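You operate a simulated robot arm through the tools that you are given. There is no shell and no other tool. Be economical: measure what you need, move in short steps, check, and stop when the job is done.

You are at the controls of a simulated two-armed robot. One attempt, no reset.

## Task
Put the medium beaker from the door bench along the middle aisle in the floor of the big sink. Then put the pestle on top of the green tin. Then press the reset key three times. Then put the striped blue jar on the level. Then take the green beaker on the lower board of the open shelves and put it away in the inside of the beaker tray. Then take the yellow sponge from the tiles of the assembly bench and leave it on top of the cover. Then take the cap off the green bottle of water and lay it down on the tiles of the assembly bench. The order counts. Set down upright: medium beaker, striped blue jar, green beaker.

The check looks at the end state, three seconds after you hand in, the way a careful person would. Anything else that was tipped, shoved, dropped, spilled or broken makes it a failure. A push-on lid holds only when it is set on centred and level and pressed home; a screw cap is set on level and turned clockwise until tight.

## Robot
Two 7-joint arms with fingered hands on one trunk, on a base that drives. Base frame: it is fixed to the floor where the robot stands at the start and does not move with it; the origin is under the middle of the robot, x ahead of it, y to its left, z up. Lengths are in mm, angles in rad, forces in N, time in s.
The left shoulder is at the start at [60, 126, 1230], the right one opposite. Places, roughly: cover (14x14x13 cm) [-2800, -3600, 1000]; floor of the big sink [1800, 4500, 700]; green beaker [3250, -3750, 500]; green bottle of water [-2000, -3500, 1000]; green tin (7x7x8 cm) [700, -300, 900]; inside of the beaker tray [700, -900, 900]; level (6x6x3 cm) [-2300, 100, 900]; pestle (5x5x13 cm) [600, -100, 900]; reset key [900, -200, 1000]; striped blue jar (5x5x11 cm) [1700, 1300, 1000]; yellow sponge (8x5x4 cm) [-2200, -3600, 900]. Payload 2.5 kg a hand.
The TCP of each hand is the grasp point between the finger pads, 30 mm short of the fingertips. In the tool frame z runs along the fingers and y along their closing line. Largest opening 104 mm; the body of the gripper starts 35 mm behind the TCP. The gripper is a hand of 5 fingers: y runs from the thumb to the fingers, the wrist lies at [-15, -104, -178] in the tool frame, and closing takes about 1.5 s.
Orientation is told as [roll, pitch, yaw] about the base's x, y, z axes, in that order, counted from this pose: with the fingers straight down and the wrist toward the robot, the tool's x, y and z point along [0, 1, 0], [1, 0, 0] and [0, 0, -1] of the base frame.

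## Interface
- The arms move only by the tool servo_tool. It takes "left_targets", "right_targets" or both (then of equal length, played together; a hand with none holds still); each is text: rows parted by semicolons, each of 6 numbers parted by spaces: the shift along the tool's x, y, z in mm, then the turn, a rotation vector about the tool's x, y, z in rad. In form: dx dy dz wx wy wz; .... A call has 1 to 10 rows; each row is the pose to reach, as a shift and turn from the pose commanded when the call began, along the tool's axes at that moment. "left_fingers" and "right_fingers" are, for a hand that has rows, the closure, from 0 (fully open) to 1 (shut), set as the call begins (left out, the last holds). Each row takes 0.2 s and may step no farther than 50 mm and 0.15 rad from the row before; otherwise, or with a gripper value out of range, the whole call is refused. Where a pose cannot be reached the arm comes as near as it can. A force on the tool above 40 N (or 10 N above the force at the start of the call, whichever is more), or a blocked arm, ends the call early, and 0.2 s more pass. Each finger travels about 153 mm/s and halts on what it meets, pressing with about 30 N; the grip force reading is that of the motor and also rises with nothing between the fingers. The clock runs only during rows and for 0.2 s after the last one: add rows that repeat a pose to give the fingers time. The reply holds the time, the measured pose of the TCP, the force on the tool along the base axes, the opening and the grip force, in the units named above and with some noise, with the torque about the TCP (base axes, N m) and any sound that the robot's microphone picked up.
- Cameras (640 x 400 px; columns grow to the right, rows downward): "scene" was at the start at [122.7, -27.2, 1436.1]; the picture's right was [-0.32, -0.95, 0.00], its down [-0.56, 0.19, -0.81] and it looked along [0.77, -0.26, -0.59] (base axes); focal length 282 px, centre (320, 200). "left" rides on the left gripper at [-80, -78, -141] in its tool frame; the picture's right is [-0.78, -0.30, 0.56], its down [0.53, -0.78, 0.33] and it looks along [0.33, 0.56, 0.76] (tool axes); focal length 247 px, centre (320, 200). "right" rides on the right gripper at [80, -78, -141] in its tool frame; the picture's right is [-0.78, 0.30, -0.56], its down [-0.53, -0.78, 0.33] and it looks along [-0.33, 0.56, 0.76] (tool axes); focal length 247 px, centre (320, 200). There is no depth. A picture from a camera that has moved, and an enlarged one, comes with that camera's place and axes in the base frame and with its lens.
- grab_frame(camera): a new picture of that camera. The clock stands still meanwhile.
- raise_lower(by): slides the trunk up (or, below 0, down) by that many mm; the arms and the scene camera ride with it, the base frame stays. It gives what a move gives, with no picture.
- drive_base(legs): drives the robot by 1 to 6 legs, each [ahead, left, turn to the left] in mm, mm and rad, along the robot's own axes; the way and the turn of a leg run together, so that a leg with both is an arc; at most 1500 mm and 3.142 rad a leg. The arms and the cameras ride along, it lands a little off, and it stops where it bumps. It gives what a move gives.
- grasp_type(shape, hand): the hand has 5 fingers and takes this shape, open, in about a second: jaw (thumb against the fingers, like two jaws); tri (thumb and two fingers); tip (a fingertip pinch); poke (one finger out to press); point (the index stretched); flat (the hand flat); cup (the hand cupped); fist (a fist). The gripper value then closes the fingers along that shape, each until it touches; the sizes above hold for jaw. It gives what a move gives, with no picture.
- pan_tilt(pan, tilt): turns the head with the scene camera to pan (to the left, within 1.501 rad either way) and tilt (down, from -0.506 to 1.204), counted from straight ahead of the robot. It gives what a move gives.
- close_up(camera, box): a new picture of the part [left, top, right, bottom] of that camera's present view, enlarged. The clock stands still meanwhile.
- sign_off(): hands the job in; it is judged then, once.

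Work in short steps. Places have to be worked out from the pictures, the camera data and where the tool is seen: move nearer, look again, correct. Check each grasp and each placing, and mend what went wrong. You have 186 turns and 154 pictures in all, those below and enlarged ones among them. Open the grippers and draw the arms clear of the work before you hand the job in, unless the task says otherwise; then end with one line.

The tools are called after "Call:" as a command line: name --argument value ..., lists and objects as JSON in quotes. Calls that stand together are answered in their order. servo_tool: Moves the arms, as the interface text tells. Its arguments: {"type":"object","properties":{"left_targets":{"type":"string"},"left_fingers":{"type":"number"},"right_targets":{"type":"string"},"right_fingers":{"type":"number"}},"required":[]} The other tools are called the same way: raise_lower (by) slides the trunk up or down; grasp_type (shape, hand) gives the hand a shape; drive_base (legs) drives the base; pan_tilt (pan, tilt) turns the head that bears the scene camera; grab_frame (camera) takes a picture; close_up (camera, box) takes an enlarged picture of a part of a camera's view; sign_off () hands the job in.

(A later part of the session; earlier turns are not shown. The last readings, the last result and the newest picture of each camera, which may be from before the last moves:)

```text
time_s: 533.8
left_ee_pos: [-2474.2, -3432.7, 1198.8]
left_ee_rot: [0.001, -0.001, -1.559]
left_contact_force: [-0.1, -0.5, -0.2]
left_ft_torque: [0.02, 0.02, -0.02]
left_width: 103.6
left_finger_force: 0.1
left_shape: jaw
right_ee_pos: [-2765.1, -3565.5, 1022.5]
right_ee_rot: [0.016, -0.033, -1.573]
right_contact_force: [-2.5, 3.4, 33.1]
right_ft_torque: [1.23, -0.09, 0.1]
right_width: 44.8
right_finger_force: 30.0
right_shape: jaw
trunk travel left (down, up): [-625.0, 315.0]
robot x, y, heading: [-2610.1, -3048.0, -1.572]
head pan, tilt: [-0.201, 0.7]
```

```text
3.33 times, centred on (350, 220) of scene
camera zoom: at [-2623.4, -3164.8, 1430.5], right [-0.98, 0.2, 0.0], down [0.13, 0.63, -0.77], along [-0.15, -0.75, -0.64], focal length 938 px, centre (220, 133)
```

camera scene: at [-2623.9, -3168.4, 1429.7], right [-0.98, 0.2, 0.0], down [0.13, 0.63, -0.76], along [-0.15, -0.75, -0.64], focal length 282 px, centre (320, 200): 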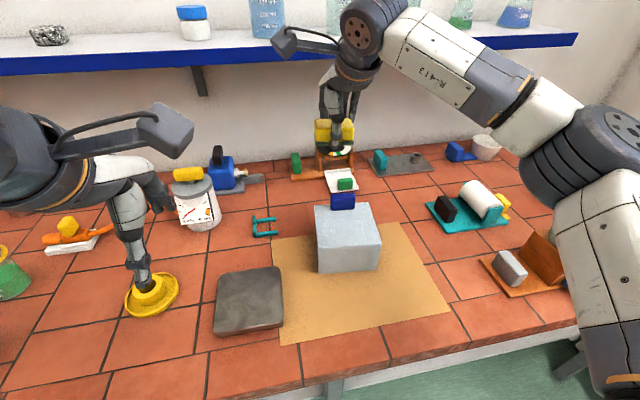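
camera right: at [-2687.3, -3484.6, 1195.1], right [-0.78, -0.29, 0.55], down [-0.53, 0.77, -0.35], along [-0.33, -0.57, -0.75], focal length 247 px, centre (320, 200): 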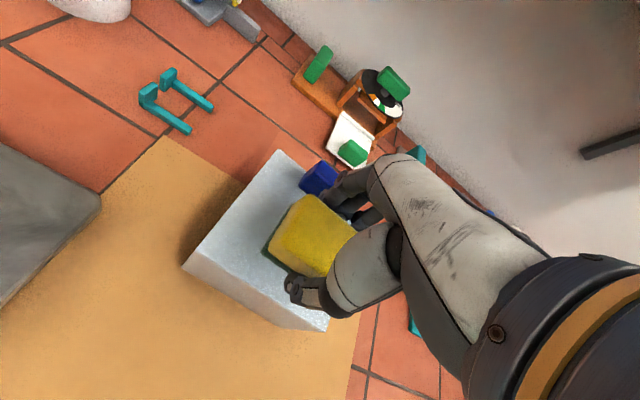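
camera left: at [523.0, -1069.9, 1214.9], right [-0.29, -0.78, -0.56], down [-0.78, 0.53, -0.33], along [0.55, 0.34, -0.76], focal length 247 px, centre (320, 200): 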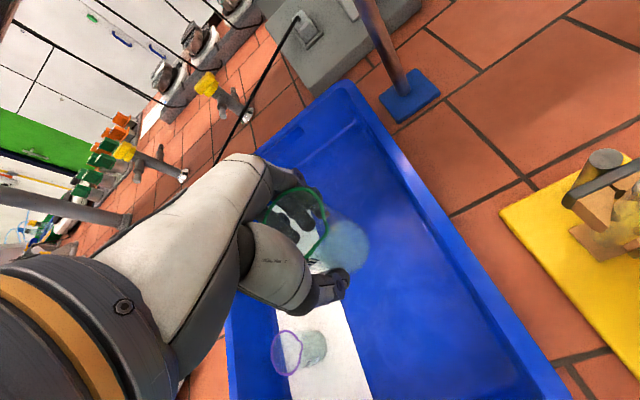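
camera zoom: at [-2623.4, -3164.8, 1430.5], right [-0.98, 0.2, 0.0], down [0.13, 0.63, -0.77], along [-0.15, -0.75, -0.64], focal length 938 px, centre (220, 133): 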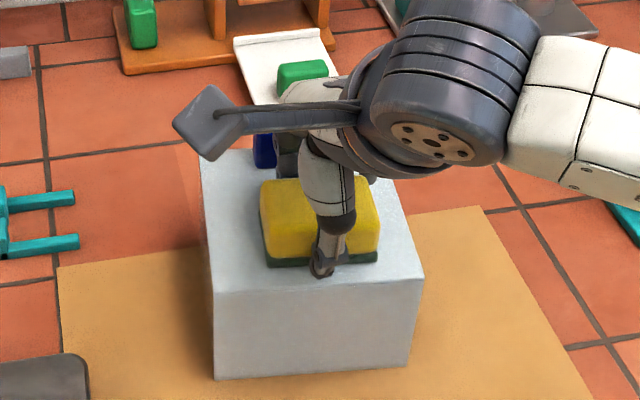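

Resting on the cover. Relieve, open partly, lift.

Call:
servo_tool --right_targets "0 0 -7 0 0 0; 0 0 -7 0 0 0"

Call:
servo_tool --right_targets "0 0 0 0 0 0; 0 0 0 0 0 0; 0 0 0 0 0 0; 0 0 0 0 0 0" --right_fingers 0.3

Call:
servo_tool --right_targets "0 0 -15 0 0 0; 0 0 -45 0 0 0; 0 0 -90 0 0 0; 0 0 -135 0 0 0; 0 0 -185 0 0 0; 0 -45 -185 0 0 0; 0 -90 -185 0 0 0; 0 -135 -185 0 0 0; 0 -180 -185 0 0 0"

Call:
grab_frame --camera "scene"

```text
time_s: 534.4
left_ee_pos: [-2474.3, -3434.5, 1195.9]
left_ee_rot: [-0.001, 0.002, -1.562]
left_contact_force: [-0.2, 0.6, 0.5]
left_ft_torque: [0.01, -0.03, 0.02]
left_width: 103.7
left_finger_force: 0.0
left_shape: jaw
right_ee_pos: [-2765.9, -3566.7, 1023.3]
right_ee_rot: [0.011, -0.018, -1.572]
right_contact_force: [0.1, -3.3, 9.5]
right_ft_torque: [-0.08, 0.01, 0.06]
right_width: 44.7
right_finger_force: 30.2
right_shape: jaw
trunk travel left (down, up): [-625.0, 315.0]
robot x, y, heading: [-2608.0, -3042.6, -1.571]
head pan, tilt: [-0.201, 0.7]
```

```text
time_s: 535.4
left_ee_pos: [-2475.0, -3435.7, 1197.1]
left_ee_rot: [-0.001, 0.0, -1.561]
left_contact_force: [0.0, 0.4, 0.8]
left_ft_torque: [-0.01, 0.0, 0.0]
left_width: 104.1
left_finger_force: 0.1
left_shape: jaw
right_ee_pos: [-2766.6, -3565.2, 1023.3]
right_ee_rot: [0.01, -0.016, -1.571]
right_contact_force: [-0.2, -1.2, 0.0]
right_ft_torque: [-0.02, -0.02, -0.02]
right_width: 72.4
right_finger_force: 0.0
right_shape: jaw
trunk travel left (down, up): [-625.0, 315.0]
robot x, y, heading: [-2609.3, -3048.0, -1.572]
head pan, tilt: [-0.201, 0.7]
```

```text
time_s: 537.4
left_ee_pos: [-2476.3, -3436.2, 1197.1]
left_ee_rot: [0.0, 0.0, -1.56]
left_contact_force: [-0.1, 0.6, 0.7]
left_ft_torque: [0.01, -0.03, 0.01]
left_width: 103.9
left_finger_force: 0.0
left_shape: jaw
right_ee_pos: [-2769.3, -3381.6, 1206.1]
right_ee_rot: [0.011, -0.018, -1.572]
right_contact_force: [-0.6, 0.8, -0.4]
right_ft_torque: [-0.03, -0.02, 0.01]
right_width: 72.5
right_finger_force: 0.0
right_shape: jaw
trunk travel left (down, up): [-625.0, 315.0]
robot x, y, heading: [-2607.2, -3048.0, -1.57]
head pan, tilt: [-0.201, 0.7]
```

```text
25 pictures are left
camera scene: at [-2623.9, -3167.8, 1429.8], right [-0.98, 0.2, 0.0], down [0.13, 0.63, -0.77], along [-0.15, -0.75, -0.64], focal length 282 px, centre (320, 200)
```

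scene: 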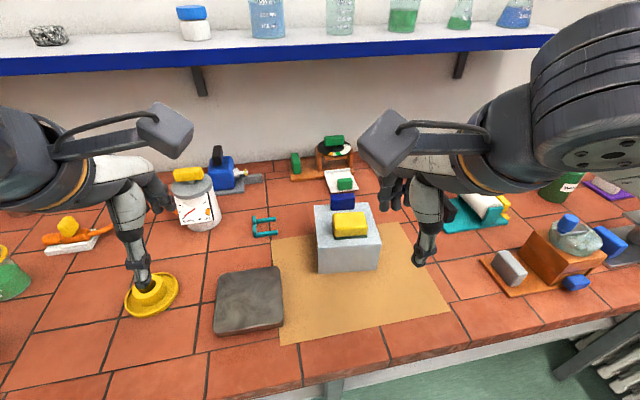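

Sponge sits on the cover. Now the WATER bottle: I'll hold its body with the left hand (fingers level, pointing forward) and unscrew with the right from above. First back off and re-orient the left hand in free space.

Call:
drive_base --legs '[[-350, 0, 0], [0, 395, 0]]'

Call:
servo_tool --left_targets "0 20 0 -0.08 -0.08 -0.08; 0 40 0 -0.16 -0.16 -0.16; 0 60 0 -0.24 -0.24 -0.24; 0 80 0 -0.32 -0.32 -0.32; 0 100 0 -0.4 -0.4 -0.4; 0 120 0 -0.48 -0.48 -0.48; 0 130 0 -0.56 -0.56 -0.56; 0 140 0 -0.64 -0.64 -0.64; 0 140 0 -0.64 -0.64 -0.64" --right_targets "-20 0 0 0 0 0; -40 0 0 0 0 0; -60 0 0 0 0 0; -80 0 0 0 0 0; -100 0 0 0 0 0; -100 0 0 0 0 0; -100 0 0 0 0 0; -100 0 0 0 0 0; -100 0 0 0 0 0" --right_fingers 0

```text
time_s: 541.8
left_ee_pos: [-2075.3, -3082.7, 1196.4]
left_ee_rot: [0.001, 0.003, -1.563]
left_contact_force: [-0.2, -0.8, -0.2]
left_ft_torque: [-0.01, 0.01, -0.02]
left_width: 103.8
left_finger_force: 0.0
left_shape: jaw
right_ee_pos: [-2369.3, -3029.9, 1206.2]
right_ee_rot: [0.011, -0.019, -1.573]
right_contact_force: [-0.2, 0.3, 0.0]
right_ft_torque: [-0.01, -0.02, -0.03]
right_width: 72.6
right_finger_force: 0.0
right_shape: jaw
trunk travel left (down, up): [-625.0, 315.0]
robot x, y, heading: [-2204.7, -2693.7, -1.575]
head pan, tilt: [-0.201, 0.7]
```

```text
time_s: 543.8
left_ee_pos: [-2074.4, -3223.4, 1196.1]
left_ee_rot: [-0.839, -0.337, -0.724]
left_contact_force: [0.8, 0.0, -0.3]
left_ft_torque: [0.0, 0.01, -0.03]
left_width: 103.7
left_finger_force: 0.1
left_shape: jaw
right_ee_pos: [-2469.5, -3030.3, 1204.2]
right_ee_rot: [0.013, -0.019, -1.575]
right_contact_force: [-0.8, -0.3, -0.8]
right_ft_torque: [0.0, -0.02, 0.0]
right_width: 103.8
right_finger_force: 0.1
right_shape: jaw
trunk travel left (down, up): [-625.0, 315.0]
robot x, y, heading: [-2203.5, -2694.7, -1.574]
head pan, tilt: [-0.201, 0.7]
```

First half reached. Complete the rotation.

Call:
servo_tool --left_targets "0 0 0 -0.081 -0.081 -0.081; 0 0 0 -0.163 -0.163 -0.163; 0 0 0 -0.244 -0.244 -0.244; 0 0 0 -0.325 -0.325 -0.325; 0 0 0 -0.406 -0.406 -0.406; 0 0 0 -0.488 -0.488 -0.488; 0 0 0 -0.569 -0.569 -0.569; 0 0 0 -0.569 -0.569 -0.569"

Call:
grab_frame --camera "scene"

```text
time_s: 545.8
left_ee_pos: [-2046.3, -3227.7, 1200.6]
left_ee_rot: [-1.592, -0.118, 0.063]
left_contact_force: [-0.1, -0.2, -0.4]
left_ft_torque: [-0.01, 0.0, 0.04]
left_width: 103.9
left_finger_force: 0.2
left_shape: jaw
right_ee_pos: [-2468.0, -3029.7, 1204.1]
right_ee_rot: [0.011, -0.018, -1.575]
right_contact_force: [0.8, 0.3, 0.4]
right_ft_torque: [0.02, -0.01, 0.01]
right_width: 103.8
right_finger_force: 0.0
right_shape: jaw
trunk travel left (down, up): [-625.0, 315.0]
robot x, y, heading: [-2207.0, -2695.5, -1.573]
head pan, tilt: [-0.201, 0.7]
stopped in row 8 (left hand): the arm was blocked; the commanded pose is now the measured one
```

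```text
24 pictures are left
camera scene: at [-2223.6, -2816.2, 1429.7], right [-0.98, 0.2, 0.0], down [0.13, 0.63, -0.76], along [-0.15, -0.75, -0.64], focal length 282 px, centre (320, 200)
```

scene: 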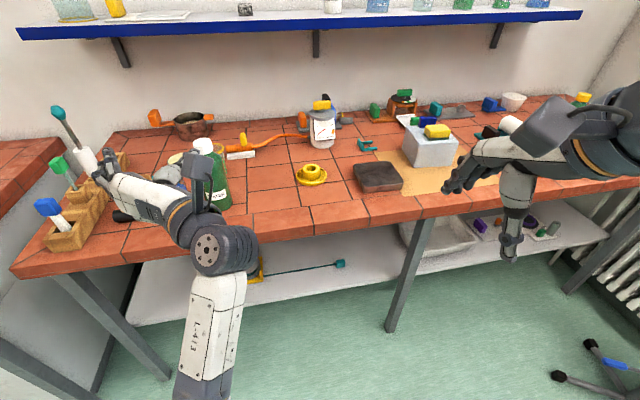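

Nearly there (7° off in pitch). I lower the left hand to bottle-body height and trim the tilt.

Call:
servo_tool --left_targets "45 0 0 0 0 0; 90 0 0 0 0 0; 135 0 0 0 0 0; 180 0 0 0 0 0; 212 0 0 0 0 0; 212 0 0 0 0 -0.06; 212 0 0 0 0 -0.115; 212 0 0 0 0 -0.115"

Call:
grab_frame --camera "left"

```text
time_s: 547.6
left_ee_pos: [-2024.3, -3227.9, 999.6]
left_ee_rot: [-1.59, -0.115, 0.059]
left_contact_force: [0.3, -0.6, 1.1]
left_ft_torque: [-0.01, 0.0, -0.03]
left_width: 103.7
left_finger_force: 0.1
left_shape: jaw
left hand out of reach, approached as far as the arm can: row 5, 6, 7, 8
right_ee_pos: [-2469.7, -3029.9, 1204.9]
right_ee_rot: [0.012, -0.017, -1.574]
right_contact_force: [0.4, -0.5, 0.3]
right_ft_torque: [-0.01, 0.01, -0.02]
right_width: 103.9
right_finger_force: 0.1
right_shape: jaw
trunk travel left (down, up): [-625.0, 315.0]
robot x, y, heading: [-2206.1, -2694.2, -1.578]
head pan, tilt: [-0.201, 0.7]
```

```text
23 pictures are left
camera left: at [-2118.5, -3091.3, 1067.6], right [-0.35, -0.56, 0.75], down [-0.69, -0.38, -0.61], along [0.63, -0.73, -0.25], focal length 247 px, centre (320, 200)
```

left: 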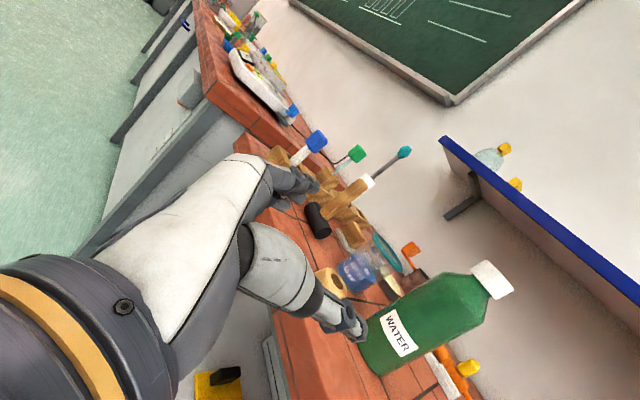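

Clear view: bottle axis ≈(-2067,-3475). I align the hand laterally, raise it slightly to clear the beaker beside, narrow the opening, then drive 190 mm ahead.

Call:
servo_tool --left_targets "-5 -15 0 0 0 0; -10 -30 0 0 0 0; -15 -52 0 0 0 0; -15 -52 0 0 0 0" --left_fingers 0.1

Call:
drive_base --legs '[[180, 0, 0.007]]'

Call:
grab_frame --camera "left"

Call:
pan_tilt --pan 0.2 --tilt 0.7

Call:
grab_frame --camera "scene"

```text
time_s: 548.6
left_ee_pos: [-2060.9, -3232.2, 1006.9]
left_ee_rot: [-1.595, -0.165, 0.072]
left_contact_force: [0.4, 0.1, 0.4]
left_ft_torque: [0.03, 0.0, -0.02]
left_width: 93.7
left_finger_force: 0.1
left_shape: jaw
right_ee_pos: [-2469.2, -3030.4, 1205.3]
right_ee_rot: [0.013, -0.018, -1.575]
right_contact_force: [0.2, -0.6, -0.4]
right_ft_torque: [0.03, -0.01, 0.03]
right_width: 103.7
right_finger_force: 0.0
right_shape: jaw
trunk travel left (down, up): [-625.0, 315.0]
robot x, y, heading: [-2206.9, -2694.3, -1.572]
head pan, tilt: [-0.201, 0.7]
```

```text
time_s: 550.1
left_ee_pos: [-2058.0, -3411.0, 1009.7]
left_ee_rot: [-1.596, -0.163, 0.079]
left_contact_force: [0.1, -0.4, -0.8]
left_ft_torque: [-0.01, 0.0, 0.01]
left_width: 93.5
left_finger_force: 0.0
left_shape: jaw
right_ee_pos: [-2466.9, -3210.3, 1204.5]
right_ee_rot: [0.013, -0.018, -1.567]
right_contact_force: [-0.4, 0.0, 0.2]
right_ft_torque: [-0.03, 0.0, 0.04]
right_width: 104.0
right_finger_force: 0.1
right_shape: jaw
trunk travel left (down, up): [-625.0, 315.0]
robot x, y, heading: [-2207.4, -2871.6, -1.569]
head pan, tilt: [-0.201, 0.7]
```

```text
22 pictures are left
camera left: at [-2158.0, -3274.7, 1070.7], right [-0.38, -0.57, 0.73], down [-0.65, -0.4, -0.65], along [0.66, -0.72, -0.22], focal length 247 px, centre (320, 200)
```

left: 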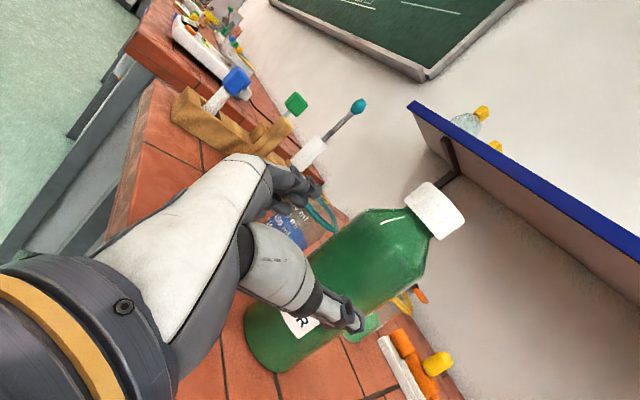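

```text
time_s: 551.0
left_ee_pos: [-2058.7, -3410.6, 1008.5]
left_ee_rot: [-1.599, -0.166, 0.078]
left_contact_force: [0.7, 0.3, 0.1]
left_ft_torque: [0.01, -0.02, 0.0]
left_width: 93.5
left_finger_force: 0.0
left_shape: jaw
right_ee_pos: [-2465.8, -3208.8, 1205.2]
right_ee_rot: [0.013, -0.019, -1.567]
right_contact_force: [0.3, 0.4, -0.1]
right_ft_torque: [-0.05, -0.01, 0.02]
right_width: 103.6
right_finger_force: 0.0
right_shape: jaw
trunk travel left (down, up): [-625.0, 315.0]
robot x, y, heading: [-2205.9, -2869.4, -1.568]
head pan, tilt: [0.201, 0.7]
```

```text
21 pictures are left
camera scene: at [-2189.1, -2993.4, 1429.7], right [-0.98, -0.2, 0.0], down [-0.13, 0.63, -0.76], along [0.15, -0.75, -0.64], focal length 282 px, centre (320, 200)
```

scene: 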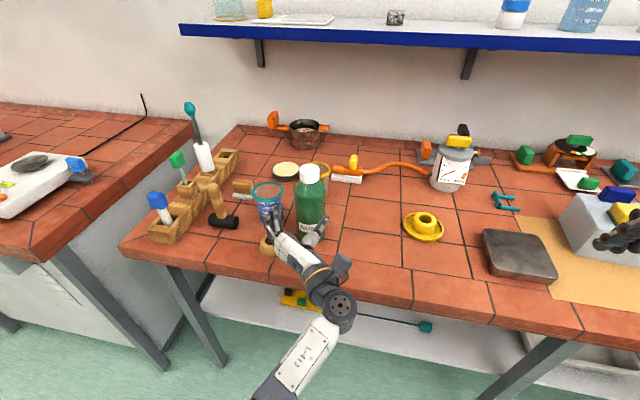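

Bottle axis ≈(-2069,-3468). Shift 14 mm sideways and advance 46 mm so the body is between thumb and fingers.

Call:
servo_tool --left_targets "-2 -14 0 0 0 0; -2 -14 12 0 0 0; -2 -14 24 0 0 0; -2 -14 36 0 0 0; -2 -14 46 0 0 0; -2 -14 46 0 0 0"

Call:
grab_frame --camera "left"

```text
time_s: 552.4
left_ee_pos: [-2071.2, -3421.2, 1008.9]
left_ee_rot: [-1.596, -0.165, 0.078]
left_contact_force: [-0.4, -0.2, -0.3]
left_ft_torque: [-0.01, 0.01, 0.02]
left_width: 93.6
left_finger_force: 0.1
left_shape: jaw
left hand out of reach, approached as far as the arm can: row 3, 4, 5, 6
right_ee_pos: [-2467.4, -3209.7, 1206.0]
right_ee_rot: [0.012, -0.016, -1.568]
right_contact_force: [0.3, 0.6, 0.2]
right_ft_torque: [0.02, 0.01, 0.02]
right_width: 104.0
right_finger_force: 0.1
right_shape: jaw
trunk travel left (down, up): [-625.0, 315.0]
robot x, y, heading: [-2207.2, -2870.2, -1.564]
head pan, tilt: [0.201, 0.7]
```

```text
20 pictures are left
camera left: at [-2171.1, -3286.5, 1071.1], right [-0.38, -0.57, 0.73], down [-0.65, -0.4, -0.65], along [0.66, -0.72, -0.22], focal length 247 px, centre (320, 200)
```

left: 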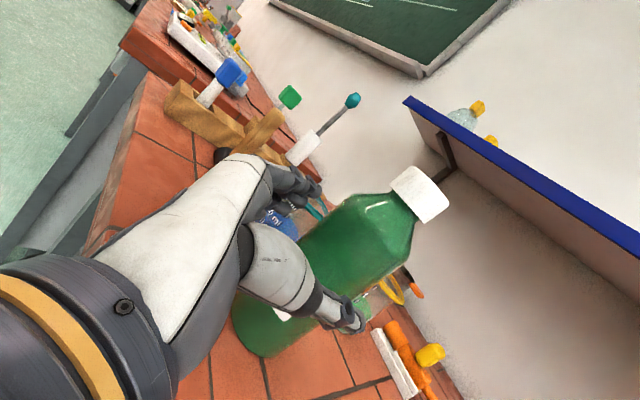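

The arm is at its limit; advance the remaining 36 mm with the base, then close.

Call:
drive_base --legs '[[36, 0, 0]]'

Call:
close_up --camera "left" --box '[200, 120, 460, 360]'

```text
time_s: 553.2
left_ee_pos: [-2070.6, -3458.8, 1009.6]
left_ee_rot: [-1.595, -0.166, 0.079]
left_contact_force: [0.2, -0.6, 0.1]
left_ft_torque: [0.0, 0.03, 0.0]
left_width: 93.6
left_finger_force: 0.1
left_shape: jaw
right_ee_pos: [-2467.6, -3246.0, 1204.2]
right_ee_rot: [0.013, -0.019, -1.567]
right_contact_force: [0.0, -0.4, -0.5]
right_ft_torque: [0.01, 0.0, -0.02]
right_width: 103.8
right_finger_force: 0.1
right_shape: jaw
trunk travel left (down, up): [-625.0, 315.0]
robot x, y, heading: [-2206.0, -2906.2, -1.568]
head pan, tilt: [0.201, 0.7]
```

```text
1.67 times, centred on (330, 240) of left
camera zoom: at [-2170.9, -3323.0, 1070.6], right [-0.38, -0.57, 0.73], down [-0.65, -0.4, -0.65], along [0.66, -0.72, -0.22], focal length 412 px, centre (303, 133)
```

zoom: 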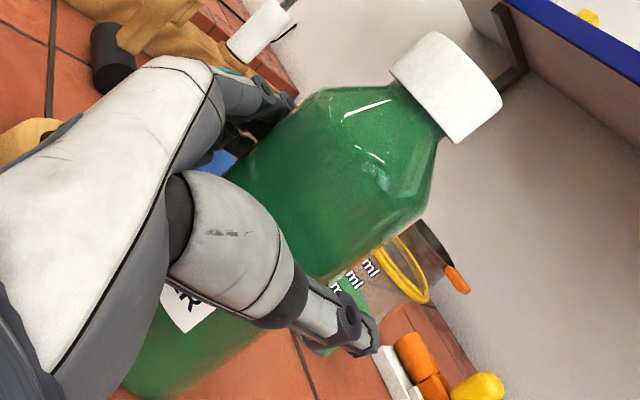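

Bottle body is between thumb and fingers. Close gently.

Call:
servo_tool --left_targets "0 0 0 0 0 0; 0 0 0 0 0 0; 0 0 0 0 0 0; 0 0 0 0 0 0; 0 0 0 0 0 0; 0 0 0 0 0 0" --left_fingers 1

Call:
close_up --camera "scene" --box '[220, 120, 400, 300]'

```text
time_s: 554.6
left_ee_pos: [-2071.8, -3458.1, 1008.9]
left_ee_rot: [-1.597, -0.164, 0.078]
left_contact_force: [-1.5, -1.0, -0.8]
left_ft_torque: [0.03, 0.0, -0.02]
left_width: 63.3
left_finger_force: 30.4
left_shape: jaw
right_ee_pos: [-2467.5, -3245.1, 1204.2]
right_ee_rot: [0.012, -0.016, -1.566]
right_contact_force: [-1.2, 0.8, -0.1]
right_ft_torque: [-0.03, -0.01, -0.01]
right_width: 103.9
right_finger_force: 0.0
right_shape: jaw
trunk travel left (down, up): [-625.0, 315.0]
robot x, y, heading: [-2204.4, -2906.8, -1.574]
head pan, tilt: [0.201, 0.7]
```

```text
2.22 times, centred on (310, 210) of scene
camera zoom: at [-2189.0, -3029.2, 1429.7], right [-0.98, -0.2, 0.0], down [-0.13, 0.63, -0.76], along [0.16, -0.75, -0.64], focal length 626 px, centre (342, 178)
```

zoom: 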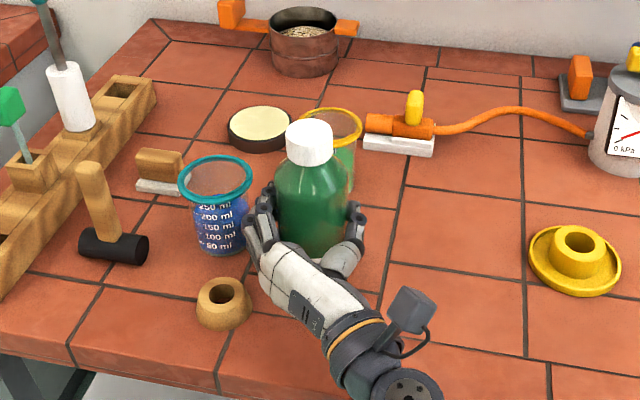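

Bottle firmly held (63 mm). Bring the right hand above the cap at ≈(-2068,-3476).

Call:
servo_tool --right_targets "40 23 0 0 0 0; 80 46 0 0 0 0; 120 69 0 0 0 0; 160 92 0 0 0 0; 200 115 0 0 0 0; 240 138 0 0 0 0; 280 161 0 0 0 0; 320 184 0 0 0 0; 360 207 0 0 0 0; 398 229 0 0 0 0" --right_fingers 0.1

Call:
servo_tool --right_targets "0 0 10 0.012 0.018 0.1; 0 0 25 0.012 0.018 0.2; 0 0 40 0.012 0.018 0.3; 0 0 40 0.012 0.018 0.3"

Call:
grab_frame --camera "right"

Call:
close_up --camera "scene" --box '[200, 60, 440, 260]'

```text
time_s: 556.8
left_ee_pos: [-2070.3, -3456.9, 1009.8]
left_ee_rot: [-1.595, -0.165, 0.079]
left_contact_force: [0.8, -1.0, -0.3]
left_ft_torque: [0.03, -0.1, 0.0]
left_width: 63.3
left_finger_force: 30.1
left_shape: jaw
right_ee_pos: [-2066.8, -3471.3, 1214.4]
right_ee_rot: [0.008, -0.021, -1.562]
right_contact_force: [0.1, -0.3, -0.1]
right_ft_torque: [-0.01, -0.03, 0.02]
right_width: 93.6
right_finger_force: 0.1
right_shape: jaw
trunk travel left (down, up): [-625.0, 315.0]
robot x, y, heading: [-2205.2, -2908.0, -1.569]
head pan, tilt: [0.201, 0.7]
```

```text
time_s: 557.8
left_ee_pos: [-2071.0, -3457.8, 1008.4]
left_ee_rot: [-1.595, -0.166, 0.08]
left_contact_force: [-1.2, 0.5, 0.4]
left_ft_torque: [0.05, -0.05, -0.02]
left_width: 63.2
left_finger_force: 29.9
left_shape: jaw
right_ee_pos: [-2079.5, -3466.1, 1170.7]
right_ee_rot: [0.032, 0.0, -1.869]
right_contact_force: [-0.1, -0.2, 0.4]
right_ft_torque: [-0.03, -0.01, -0.03]
right_width: 93.8
right_finger_force: 0.1
right_shape: jaw
right hand out of reach, approached as far as the arm can: row 2, 3, 4
trunk travel left (down, up): [-625.0, 315.0]
robot x, y, heading: [-2208.2, -2908.7, -1.567]
head pan, tilt: [0.201, 0.7]
```

```text
17 pictures are left
camera right: at [-1983.3, -3413.9, 1314.6], right [-0.85, -0.05, 0.53], down [-0.27, 0.9, -0.35], along [-0.46, -0.44, -0.77], focal length 247 px, centre (320, 200)
```

right: 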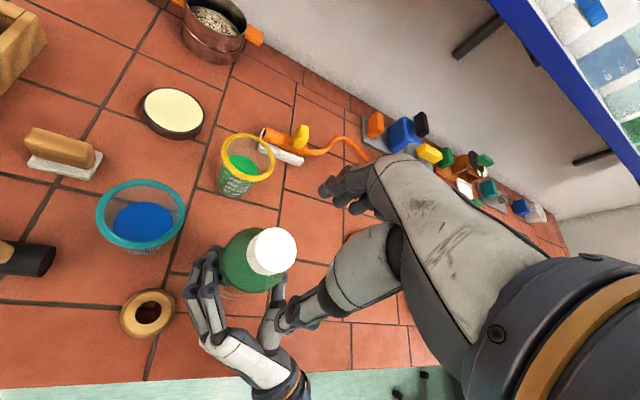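

```text
2.00 times, centred on (320, 160) of scene
camera zoom: at [-2189.5, -3029.5, 1429.7], right [-0.98, -0.2, 0.0], down [-0.13, 0.63, -0.76], along [0.16, -0.75, -0.64], focal length 563 px, centre (320, 280)
```

zoom: 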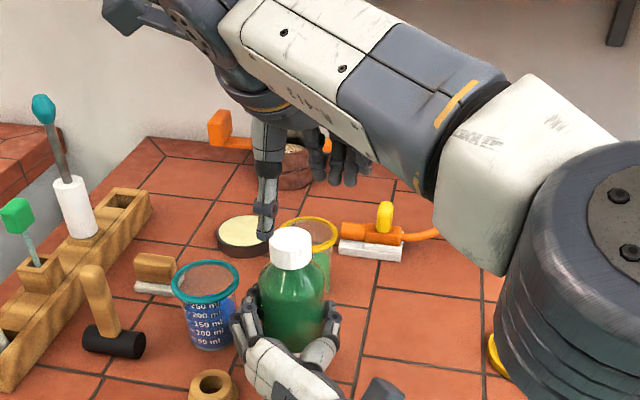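

Cap fixed at ≈(-2068,-3475). The start yaw is past reach, so I return to square yaw above the cap.

Call:
servo_tool --right_targets "0 0 0 0 0 -0.12; 0 0 0 0 0 -0.22; 0 0 0 0 0 -0.3; 0 0 0 0 0 -0.3"

```text
time_s: 558.8
left_ee_pos: [-2071.4, -3458.7, 1008.8]
left_ee_rot: [-1.596, -0.164, 0.079]
left_contact_force: [-0.6, -0.6, 0.0]
left_ft_torque: [0.06, -0.02, 0.0]
left_width: 63.2
left_finger_force: 30.1
left_shape: jaw
right_ee_pos: [-2078.3, -3465.2, 1172.0]
right_ee_rot: [0.033, -0.008, -1.566]
right_contact_force: [0.0, -0.3, -0.6]
right_ft_torque: [-0.04, -0.01, 0.0]
right_width: 93.5
right_finger_force: 0.1
right_shape: jaw
trunk travel left (down, up): [-625.0, 315.0]
robot x, y, heading: [-2204.6, -2908.6, -1.564]
head pan, tilt: [0.201, 0.7]
```

Now align over the cap, level, and descend to TCP z≈1098.

Call:
servo_tool --right_targets "5 5 10 -0.015 0 0; 10.5 9.5 25 -0.033 0 0; 10.5 9.5 45 -0.033 0 0; 10.5 9.5 62 -0.033 0 0; 10.5 9.5 74 -0.033 0 0; 10.5 9.5 74 -0.033 0 0"

Call:
close_up --camera "right" --box '[220, 140, 420, 320]'

```text
time_s: 560.2
left_ee_pos: [-2070.7, -3457.7, 1008.9]
left_ee_rot: [-1.595, -0.164, 0.079]
left_contact_force: [-0.6, -0.3, -0.2]
left_ft_torque: [0.05, -0.01, 0.02]
left_width: 63.2
left_finger_force: 30.6
left_shape: jaw
right_ee_pos: [-2064.5, -3476.9, 1097.5]
right_ee_rot: [0.03, -0.043, -1.569]
right_contact_force: [-0.3, -0.1, -0.3]
right_ft_torque: [0.01, 0.02, -0.02]
right_width: 93.8
right_finger_force: 0.1
right_shape: jaw
trunk travel left (down, up): [-625.0, 315.0]
robot x, y, heading: [-2205.8, -2907.2, -1.567]
head pan, tilt: [0.201, 0.7]
```

```text
2.22 times, centred on (320, 230) of right
camera zoom: at [-1989.8, -3392.8, 1237.8], right [-0.79, -0.28, 0.54], down [-0.53, 0.76, -0.38], along [-0.31, -0.59, -0.75], focal length 549 px, centre (320, 133)
```

zoom: 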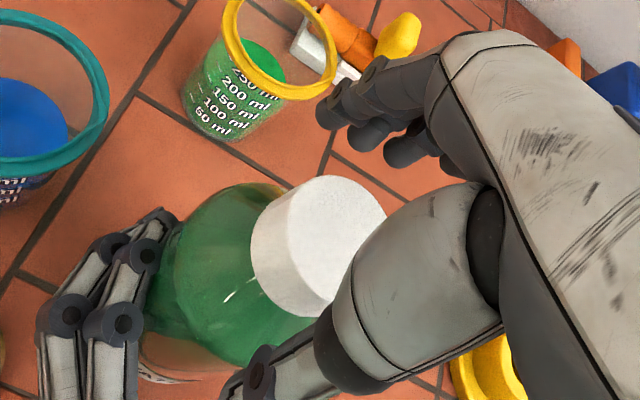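

Cap is between thumb and fingers. Trim the tilt and close on the cap.

Call:
servo_tool --right_targets "-1 -4 0 0.043 -0.03 0; -1 -4 0 0.043 -0.03 0; -1 -4 0 0.043 -0.03 0; -1 -4 0 0.043 -0.03 0; -1 -4 0 0.043 -0.03 0; -1 -4 0 0.043 -0.03 0; -1 -4 0 0.043 -0.03 0" --right_fingers 1

Call:
close_up --camera "right" --box '[220, 140, 420, 320]'

```text
time_s: 561.8
left_ee_pos: [-2071.5, -3458.5, 1009.2]
left_ee_rot: [-1.595, -0.163, 0.08]
left_contact_force: [-0.5, -2.0, 2.7]
left_ft_torque: [0.02, 0.03, -0.01]
left_width: 63.0
left_finger_force: 29.8
left_shape: jaw
right_ee_pos: [-2066.8, -3471.9, 1097.3]
right_ee_rot: [0.002, 0.001, -1.568]
right_contact_force: [-0.2, 2.8, -8.2]
right_ft_torque: [0.13, -0.01, -0.03]
right_width: 32.2
right_finger_force: 30.2
right_shape: jaw
trunk travel left (down, up): [-625.0, 315.0]
robot x, y, heading: [-2207.8, -2907.3, -1.572]
head pan, tilt: [0.201, 0.7]
```

```text
2.22 times, centred on (320, 230) of right
camera zoom: at [-1986.1, -3394.8, 1238.4], right [-0.78, -0.3, 0.56], down [-0.54, 0.78, -0.33], along [-0.33, -0.56, -0.76], focal length 549 px, centre (320, 133)
```

zoom: 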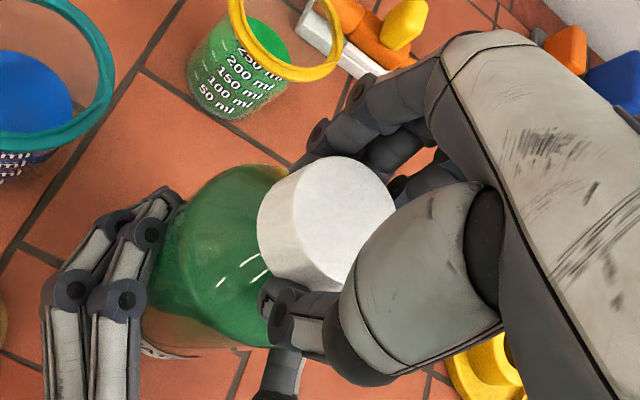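

Cap gripped. Twist counter-clockwise (from above) about the cap axis.

Call:
servo_tool --right_targets "0 0 0 0 0 -0.14; 0 0 0 0 0 -0.28; 0 0 0 0 0 -0.42; 0 0 0 0 0 -0.56; 0 0 0 0 0 -0.7; 0 0 0 0 0 -0.84; 0 0 0 0 0 -0.98; 0 0 0 0 0 -1.12; 0 0 0 0 0 -1.12"

Call:
close_up --camera "right" --box '[220, 140, 420, 320]'

```text
time_s: 563.8
left_ee_pos: [-2070.9, -3458.1, 1007.8]
left_ee_rot: [-1.595, -0.162, 0.077]
left_contact_force: [1.2, -1.7, 2.0]
left_ft_torque: [0.01, 0.02, 0.02]
left_width: 63.2
left_finger_force: 29.9
left_shape: jaw
right_ee_pos: [-2067.4, -3472.2, 1097.8]
right_ee_rot: [0.002, 0.0, -0.798]
right_contact_force: [-1.2, 1.8, -7.0]
right_ft_torque: [0.11, 0.09, -0.02]
right_width: 32.5
right_finger_force: 30.0
right_shape: jaw
right hand out of reach, approached as far as the arm can: row 6, 7, 8, 9
trunk travel left (down, up): [-625.0, 315.0]
robot x, y, heading: [-2203.1, -2908.1, -1.569]
head pan, tilt: [0.201, 0.7]
```

```text
2.22 times, centred on (320, 230) of right
camera zoom: at [-2063.0, -3361.3, 1238.5], right [-0.35, -0.75, 0.56], down [-0.93, 0.18, -0.33], along [0.15, -0.63, -0.76], focal length 549 px, centre (320, 133)
```

zoom: 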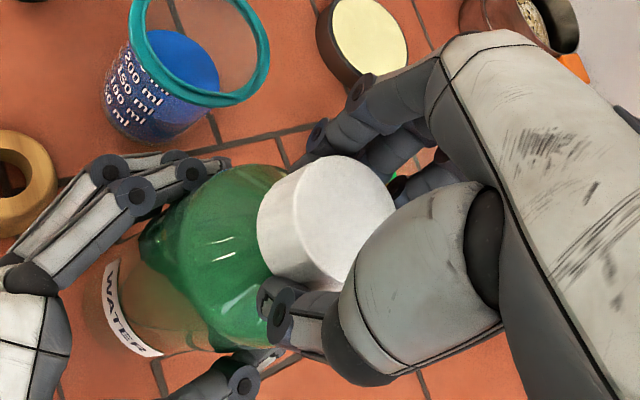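

Turned 0.77 rad smoothly, bottle held still. I regrip and repeat strokes.

Call:
servo_tool --right_targets "0 0 0 0 0 0; 0 0 0 0 0 0; 0 0 0 0 0 0; 0 0 0 0 0 0.14; 0 0 0 0 0 0.28; 0 0 0 0 0 0.42; 0 0 0 0 0 0.56; 0 0 0 0 0 0.7; 0 0 0 0 0 0.82; 0 0 0 0 0 0.82" --right_fingers 0.35

Call:
servo_tool --right_targets "0 0 0 0 0 0; 0 0 0 0 0 0; 0 0 0 0 0 0; 0 0 0 0 0 0; 0 0 0 0 0 -0.14; 0 0 0 0 0 -0.28; 0 0 0 0 0 -0.42; 0 0 0 0 0 -0.56; 0 0 0 0 0 -0.7; 0 0 0 0 0 -0.82" --right_fingers 1

Call:
servo_tool --right_targets "0 0 0 0 0 0; 0 0 0 0 0 0; 0 0 0 0 0 0; 0 0 0 0 0 0.14; 0 0 0 0 0 0.28; 0 0 0 0 0 0.42; 0 0 0 0 0 0.56; 0 0 0 0 0 0.7; 0 0 0 0 0 0.82; 0 0 0 0 0 0.82" --right_fingers 0.35

Call:
servo_tool --right_targets "0 0 0 0 0 0; 0 0 0 0 0 0; 0 0 0 0 0 0; 0 0 0 0 0 0; 0 0 0 0 0 -0.14; 0 0 0 0 0 -0.28; 0 0 0 0 0 -0.42; 0 0 0 0 0 -0.56; 0 0 0 0 0 -0.7; 0 0 0 0 0 -0.82" --right_fingers 1

Call:
close_up --camera "right" --box '[220, 140, 420, 320]'

```text
time_s: 566.0
left_ee_pos: [-2071.8, -3458.0, 1009.4]
left_ee_rot: [-1.596, -0.166, 0.078]
left_contact_force: [-0.7, -0.1, 0.1]
left_ft_torque: [0.05, 0.01, -0.02]
left_width: 63.0
left_finger_force: 29.7
left_shape: jaw
right_ee_pos: [-2066.2, -3472.9, 1096.8]
right_ee_rot: [0.002, 0.001, -1.62]
right_contact_force: [-0.5, 0.5, -0.3]
right_ft_torque: [0.03, 0.05, 0.0]
right_width: 67.5
right_finger_force: 0.1
right_shape: jaw
trunk travel left (down, up): [-625.0, 315.0]
robot x, y, heading: [-2202.4, -2905.4, -1.568]
head pan, tilt: [0.201, 0.7]
```

```text
time_s: 568.2
left_ee_pos: [-2070.5, -3457.6, 1009.1]
left_ee_rot: [-1.596, -0.163, 0.079]
left_contact_force: [1.6, -0.5, 1.1]
left_ft_torque: [0.03, 0.02, 0.1]
left_width: 62.9
left_finger_force: 30.1
left_shape: jaw
right_ee_pos: [-2067.2, -3473.5, 1097.6]
right_ee_rot: [0.001, 0.0, -0.795]
right_contact_force: [-2.6, 0.5, -6.3]
right_ft_torque: [-0.02, 0.09, -0.06]
right_width: 31.9
right_finger_force: 30.4
right_shape: jaw
trunk travel left (down, up): [-625.0, 315.0]
robot x, y, heading: [-2204.6, -2905.2, -1.569]
head pan, tilt: [0.201, 0.7]
```

```text
time_s: 570.4
left_ee_pos: [-2071.0, -3458.3, 1010.0]
left_ee_rot: [-1.595, -0.166, 0.078]
left_contact_force: [-0.5, 1.2, 0.1]
left_ft_torque: [0.03, 0.03, 0.02]
left_width: 62.8
left_finger_force: 30.4
left_shape: jaw
right_ee_pos: [-2065.3, -3472.6, 1097.5]
right_ee_rot: [0.001, -0.002, -1.619]
right_contact_force: [-0.2, -0.2, -0.3]
right_ft_torque: [0.0, 0.01, 0.01]
right_width: 67.1
right_finger_force: 0.0
right_shape: jaw
trunk travel left (down, up): [-625.0, 315.0]
robot x, y, heading: [-2207.3, -2908.2, -1.564]
head pan, tilt: [0.201, 0.7]
```

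```text
time_s: 572.6
left_ee_pos: [-2070.5, -3458.7, 1007.4]
left_ee_rot: [-1.597, -0.164, 0.077]
left_contact_force: [2.4, 0.7, 0.7]
left_ft_torque: [0.0, 0.1, 0.15]
left_width: 63.0
left_finger_force: 30.4
left_shape: jaw
right_ee_pos: [-2065.7, -3473.8, 1099.2]
right_ee_rot: [0.002, 0.0, -0.796]
right_contact_force: [-2.1, -0.3, -0.5]
right_ft_torque: [-0.1, 0.06, -0.09]
right_width: 31.9
right_finger_force: 29.8
right_shape: jaw
trunk travel left (down, up): [-625.0, 315.0]
robot x, y, heading: [-2202.2, -2904.7, -1.569]
head pan, tilt: [0.201, 0.7]
```

```text
2.22 times, centred on (320, 230) of right
camera zoom: at [-2063.8, -3361.7, 1238.3], right [-0.35, -0.75, 0.56], down [-0.93, 0.18, -0.33], along [0.15, -0.63, -0.76], focal length 549 px, centre (320, 133)
```

zoom: 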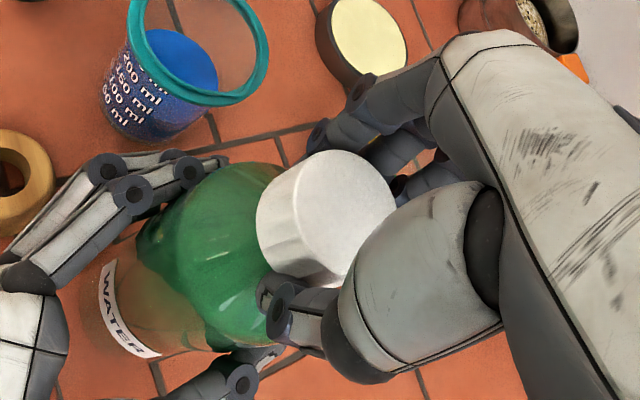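

Cap is rising slightly. Two more strokes, then a gentle pull.

Call:
servo_tool --right_targets "0 0 0 0 0 0; 0 0 0 0 0 0; 0 0 0 0 0 0; 0 0 -1 0 0 0.14; 0 0 -1 0 0 0.28; 0 0 -1 0 0 0.42; 0 0 -1 0 0 0.56; 0 0 -1 0 0 0.7; 0 0 -1 0 0 0.82; 0 0 -1 0 0 0.82" --right_fingers 0.35

Call:
servo_tool --right_targets "0 0 0 0 0 0; 0 0 0 0 0 0; 0 0 0 0 0 0; 0 0 0 0 0 0; 0 0 0 0 0 -0.14; 0 0 0 0 0 -0.28; 0 0 0 0 0 -0.42; 0 0 0 0 0 -0.56; 0 0 0 0 0 -0.7; 0 0 0 0 0 -0.82" --right_fingers 1

Call:
servo_tool --right_targets "0 0 0 0 0 0; 0 0 0 0 0 0; 0 0 0 0 0 0; 0 0 -1 0 0 0.14; 0 0 -1 0 0 0.28; 0 0 -1 0 0 0.42; 0 0 -1 0 0 0.56; 0 0 -1 0 0 0.7; 0 0 -1 0 0 0.82; 0 0 -1 0 0 0.82" --right_fingers 0.35

Call:
servo_tool --right_targets "0 0 0 0 0 0; 0 0 0 0 0 0; 0 0 0 0 0 0; 0 0 0 0 0 0; 0 0 0 0 0 -0.14; 0 0 0 0 0 -0.28; 0 0 0 0 0 -0.42; 0 0 0 0 0 -0.56; 0 0 0 0 0 -0.7; 0 0 0 0 0 -0.82" --right_fingers 1

Call:
servo_tool --right_targets "0 0 -2 0 0 0; 0 0 -4 0 0 0; 0 0 -4 0 0 0"

```text
time_s: 574.8
left_ee_pos: [-2071.2, -3458.0, 1009.8]
left_ee_rot: [-1.597, -0.167, 0.077]
left_contact_force: [-0.9, 0.7, 1.0]
left_ft_torque: [0.05, -0.02, -0.02]
left_width: 63.0
left_finger_force: 30.2
left_shape: jaw
right_ee_pos: [-2066.9, -3472.2, 1098.7]
right_ee_rot: [0.002, 0.0, -1.62]
right_contact_force: [0.4, 0.2, 0.3]
right_ft_torque: [0.01, -0.03, 0.03]
right_width: 67.3
right_finger_force: 0.1
right_shape: jaw
trunk travel left (down, up): [-625.0, 315.0]
robot x, y, heading: [-2208.7, -2904.1, -1.569]
head pan, tilt: [0.201, 0.7]
```

```text
time_s: 577.0
left_ee_pos: [-2071.3, -3458.8, 1008.6]
left_ee_rot: [-1.595, -0.164, 0.078]
left_contact_force: [2.2, -0.9, 1.0]
left_ft_torque: [0.04, 0.12, 0.06]
left_width: 63.0
left_finger_force: 29.6
left_shape: jaw
right_ee_pos: [-2065.7, -3472.5, 1099.5]
right_ee_rot: [0.001, -0.001, -0.796]
right_contact_force: [-3.3, 1.0, 0.3]
right_ft_torque: [-0.07, 0.01, -0.01]
right_width: 30.8
right_finger_force: 29.7
right_shape: jaw
trunk travel left (down, up): [-625.0, 315.0]
robot x, y, heading: [-2202.9, -2905.2, -1.57]
head pan, tilt: [0.201, 0.7]
```

```text
time_s: 579.2
left_ee_pos: [-2071.6, -3457.2, 1009.1]
left_ee_rot: [-1.596, -0.165, 0.081]
left_contact_force: [-0.8, 0.8, -0.1]
left_ft_torque: [0.05, 0.0, -0.02]
left_width: 63.1
left_finger_force: 30.5
left_shape: jaw
right_ee_pos: [-2067.1, -3472.4, 1099.1]
right_ee_rot: [0.002, 0.0, -1.619]
right_contact_force: [-1.2, -0.3, 0.5]
right_ft_torque: [-0.01, -0.01, 0.01]
right_width: 67.2
right_finger_force: 0.0
right_shape: jaw
trunk travel left (down, up): [-625.0, 315.0]
robot x, y, heading: [-2212.0, -2905.6, -1.563]
head pan, tilt: [0.201, 0.7]
```

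```text
time_s: 581.4
left_ee_pos: [-2069.8, -3458.6, 1009.4]
left_ee_rot: [-1.595, -0.163, 0.079]
left_contact_force: [5.1, 5.7, 2.1]
left_ft_torque: [-0.07, 0.28, 0.97]
left_width: 62.9
left_finger_force: 29.9
left_shape: jaw
right_ee_pos: [-2067.6, -3474.8, 1099.8]
right_ee_rot: [0.001, -0.001, -0.8]
right_contact_force: [-4.4, -6.1, -1.6]
right_ft_torque: [-0.56, 0.15, -0.85]
right_width: 29.6
right_finger_force: 30.3
right_shape: jaw
trunk travel left (down, up): [-625.0, 315.0]
robot x, y, heading: [-2206.3, -2906.4, -1.563]
head pan, tilt: [0.201, 0.7]
```

```text
time_s: 582.2
left_ee_pos: [-2070.1, -3458.5, 1009.8]
left_ee_rot: [-1.598, -0.165, 0.08]
left_contact_force: [4.4, 7.4, 7.9]
left_ft_torque: [-0.21, 0.1, 0.93]
left_width: 62.7
left_finger_force: 29.8
left_shape: jaw
right_ee_pos: [-2066.7, -3473.2, 1102.9]
right_ee_rot: [0.001, 0.002, -0.797]
right_contact_force: [-4.7, -8.1, -12.8]
right_ft_torque: [-0.66, 0.2, -0.88]
right_width: 28.5
right_finger_force: 29.8
right_shape: jaw
trunk travel left (down, up): [-625.0, 315.0]
robot x, y, heading: [-2205.4, -2904.1, -1.566]
head pan, tilt: [0.201, 0.7]
```

Resistance and a narrower grip now; look at what the fingers hold.

Call:
close_up --camera "right" --box '[220, 140, 420, 320]'

Call:
close_up --camera "left" --box '[300, 60, 500, 240]'

```text
2.22 times, centred on (320, 230) of right
camera zoom: at [-2063.3, -3361.9, 1243.7], right [-0.35, -0.75, 0.56], down [-0.93, 0.18, -0.33], along [0.15, -0.63, -0.76], focal length 549 px, centre (320, 133)
```

zoom: 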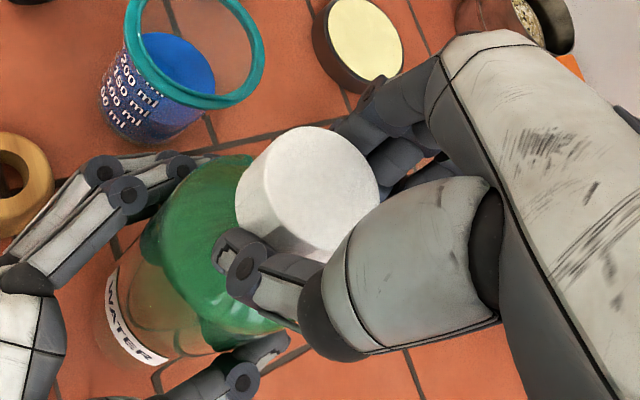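

```text
2.22 times, centred on (400, 150) of left
camera zoom: at [-2171.0, -3322.4, 1071.7], right [-0.38, -0.57, 0.73], down [-0.65, -0.4, -0.65], along [0.66, -0.72, -0.22], focal length 549 px, centre (142, 311)
```

zoom: 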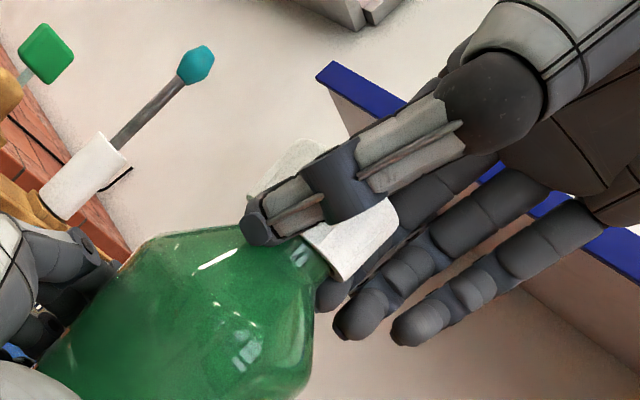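

The cap has risen and thread shows; the tips slid onto the neck. Reopen, go up 9 mm, regrip the cap and turn again, then pull.

Call:
servo_tool --right_targets "0 0 0 0 0 0; 0 0 0 0 0 0; 0 0 0 0 0 0; 0 0 -4 0 0 0.14; 0 0 -9 0 0 0.28; 0 0 -9 0 0 0.42; 0 0 -9 0 0 0.56; 0 0 -9 0 0 0.7; 0 0 -9 0 0 0.82; 0 0 -9 0 0 0.82" --right_fingers 0.3

Call:
servo_tool --right_targets "0 0 0 0 0 0; 0 0 0 0 0 0; 0 0 0 0 0 0; 0 0 0 0 0 0; 0 0 0 0 0 -0.14; 0 0 0 0 0 -0.28; 0 0 0 0 0 -0.42; 0 0 0 0 0 -0.56; 0 0 0 0 0 -0.7; 0 0 0 0 0 -0.82" --right_fingers 1

Call:
close_up --camera "left" --box '[300, 60, 500, 240]'

```text
time_s: 584.4
left_ee_pos: [-2071.2, -3457.4, 1009.0]
left_ee_rot: [-1.596, -0.166, 0.078]
left_contact_force: [-0.8, 0.2, -1.7]
left_ft_torque: [0.03, 0.01, -0.03]
left_width: 62.5
left_finger_force: 29.8
left_shape: jaw
right_ee_pos: [-2066.5, -3471.3, 1113.1]
right_ee_rot: [0.002, 0.0, -1.62]
right_contact_force: [0.4, 0.8, 0.5]
right_ft_torque: [0.04, 0.02, 0.0]
right_width: 72.2
right_finger_force: 0.2
right_shape: jaw
trunk travel left (down, up): [-625.0, 315.0]
robot x, y, heading: [-2205.2, -2909.4, -1.566]
head pan, tilt: [0.201, 0.7]
```

```text
time_s: 586.6
left_ee_pos: [-2071.5, -3457.4, 1009.8]
left_ee_rot: [-1.598, -0.164, 0.082]
left_contact_force: [7.2, 7.7, -0.8]
left_ft_torque: [-0.06, 0.37, 0.92]
left_width: 62.1
left_finger_force: 29.7
left_shape: jaw
right_ee_pos: [-2067.5, -3473.9, 1113.8]
right_ee_rot: [-0.002, -0.002, -0.797]
right_contact_force: [-6.3, -6.3, -0.5]
right_ft_torque: [-0.56, 0.14, -0.74]
right_width: 28.6
right_finger_force: 30.0
right_shape: jaw
trunk travel left (down, up): [-625.0, 315.0]
robot x, y, heading: [-2209.4, -2906.1, -1.566]
head pan, tilt: [0.201, 0.7]
```

```text
2.22 times, centred on (400, 150) of left
camera zoom: at [-2170.6, -3322.1, 1071.0], right [-0.38, -0.57, 0.73], down [-0.65, -0.4, -0.65], along [0.66, -0.72, -0.22], focal length 549 px, centre (142, 311)
```

zoom: 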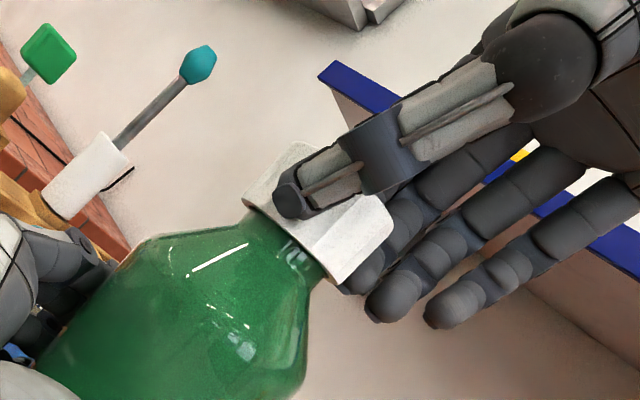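

Good grip on the cap. Now pull up gently and watch the force.

Call:
servo_tool --right_targets "0 0 -2 0 0 0; 0 0 -4 0 0 0; 0 0 -6 0 0 0; 0 0 -8 0 0 0; 0 0 -8 0 0 0"

Call:
close_up --camera "left" --box '[300, 60, 500, 240]'

```text
time_s: 587.8
left_ee_pos: [-2071.0, -3457.7, 1010.7]
left_ee_rot: [-1.601, -0.163, 0.078]
left_contact_force: [3.1, 7.0, 13.2]
left_ft_torque: [-0.32, 0.09, 0.74]
left_width: 61.8
left_finger_force: 29.9
left_shape: jaw
right_ee_pos: [-2066.7, -3472.9, 1119.4]
right_ee_rot: [-0.001, 0.004, -0.799]
right_contact_force: [-3.7, -7.3, -17.4]
right_ft_torque: [-0.68, 0.24, -0.69]
right_width: 27.5
right_finger_force: 30.0
right_shape: jaw
trunk travel left (down, up): [-625.0, 315.0]
robot x, y, heading: [-2204.8, -2911.7, -1.57]
head pan, tilt: [0.201, 0.7]
```

```text
2.22 times, centred on (400, 150) of left
camera zoom: at [-2171.1, -3322.4, 1072.2], right [-0.38, -0.57, 0.73], down [-0.65, -0.4, -0.65], along [0.66, -0.72, -0.22], focal length 549 px, centre (142, 311)
```

zoom: 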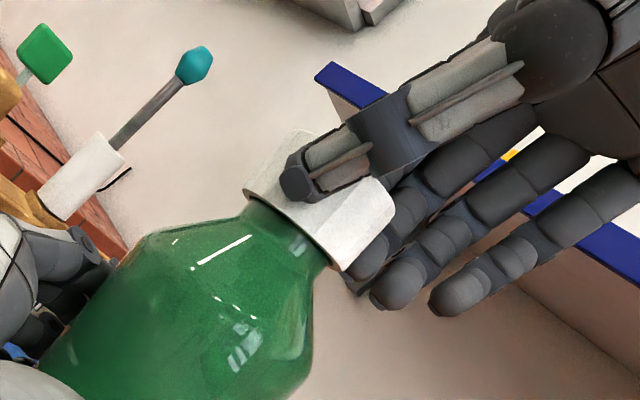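

Still threaded. Check alignment of bottle/cap from the scene camera.

Call:
close_up --camera "scene" --box '[230, 110, 400, 270]'

```text
2.50 times, centred on (315, 190) of scene
camera zoom: at [-2188.8, -3029.6, 1429.7], right [-0.98, -0.2, 0.0], down [-0.13, 0.63, -0.76], along [0.16, -0.75, -0.64], focal length 704 px, centre (332, 225)
```

zoom: 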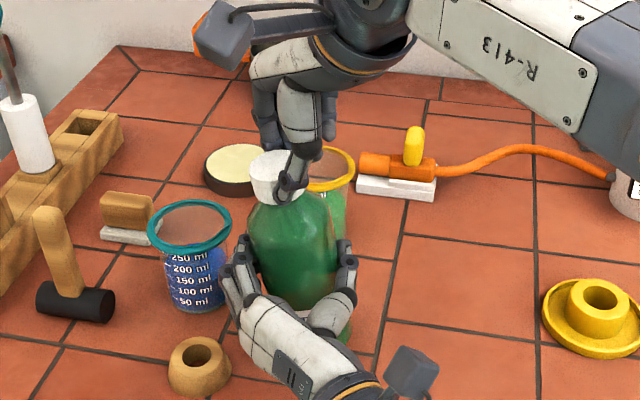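

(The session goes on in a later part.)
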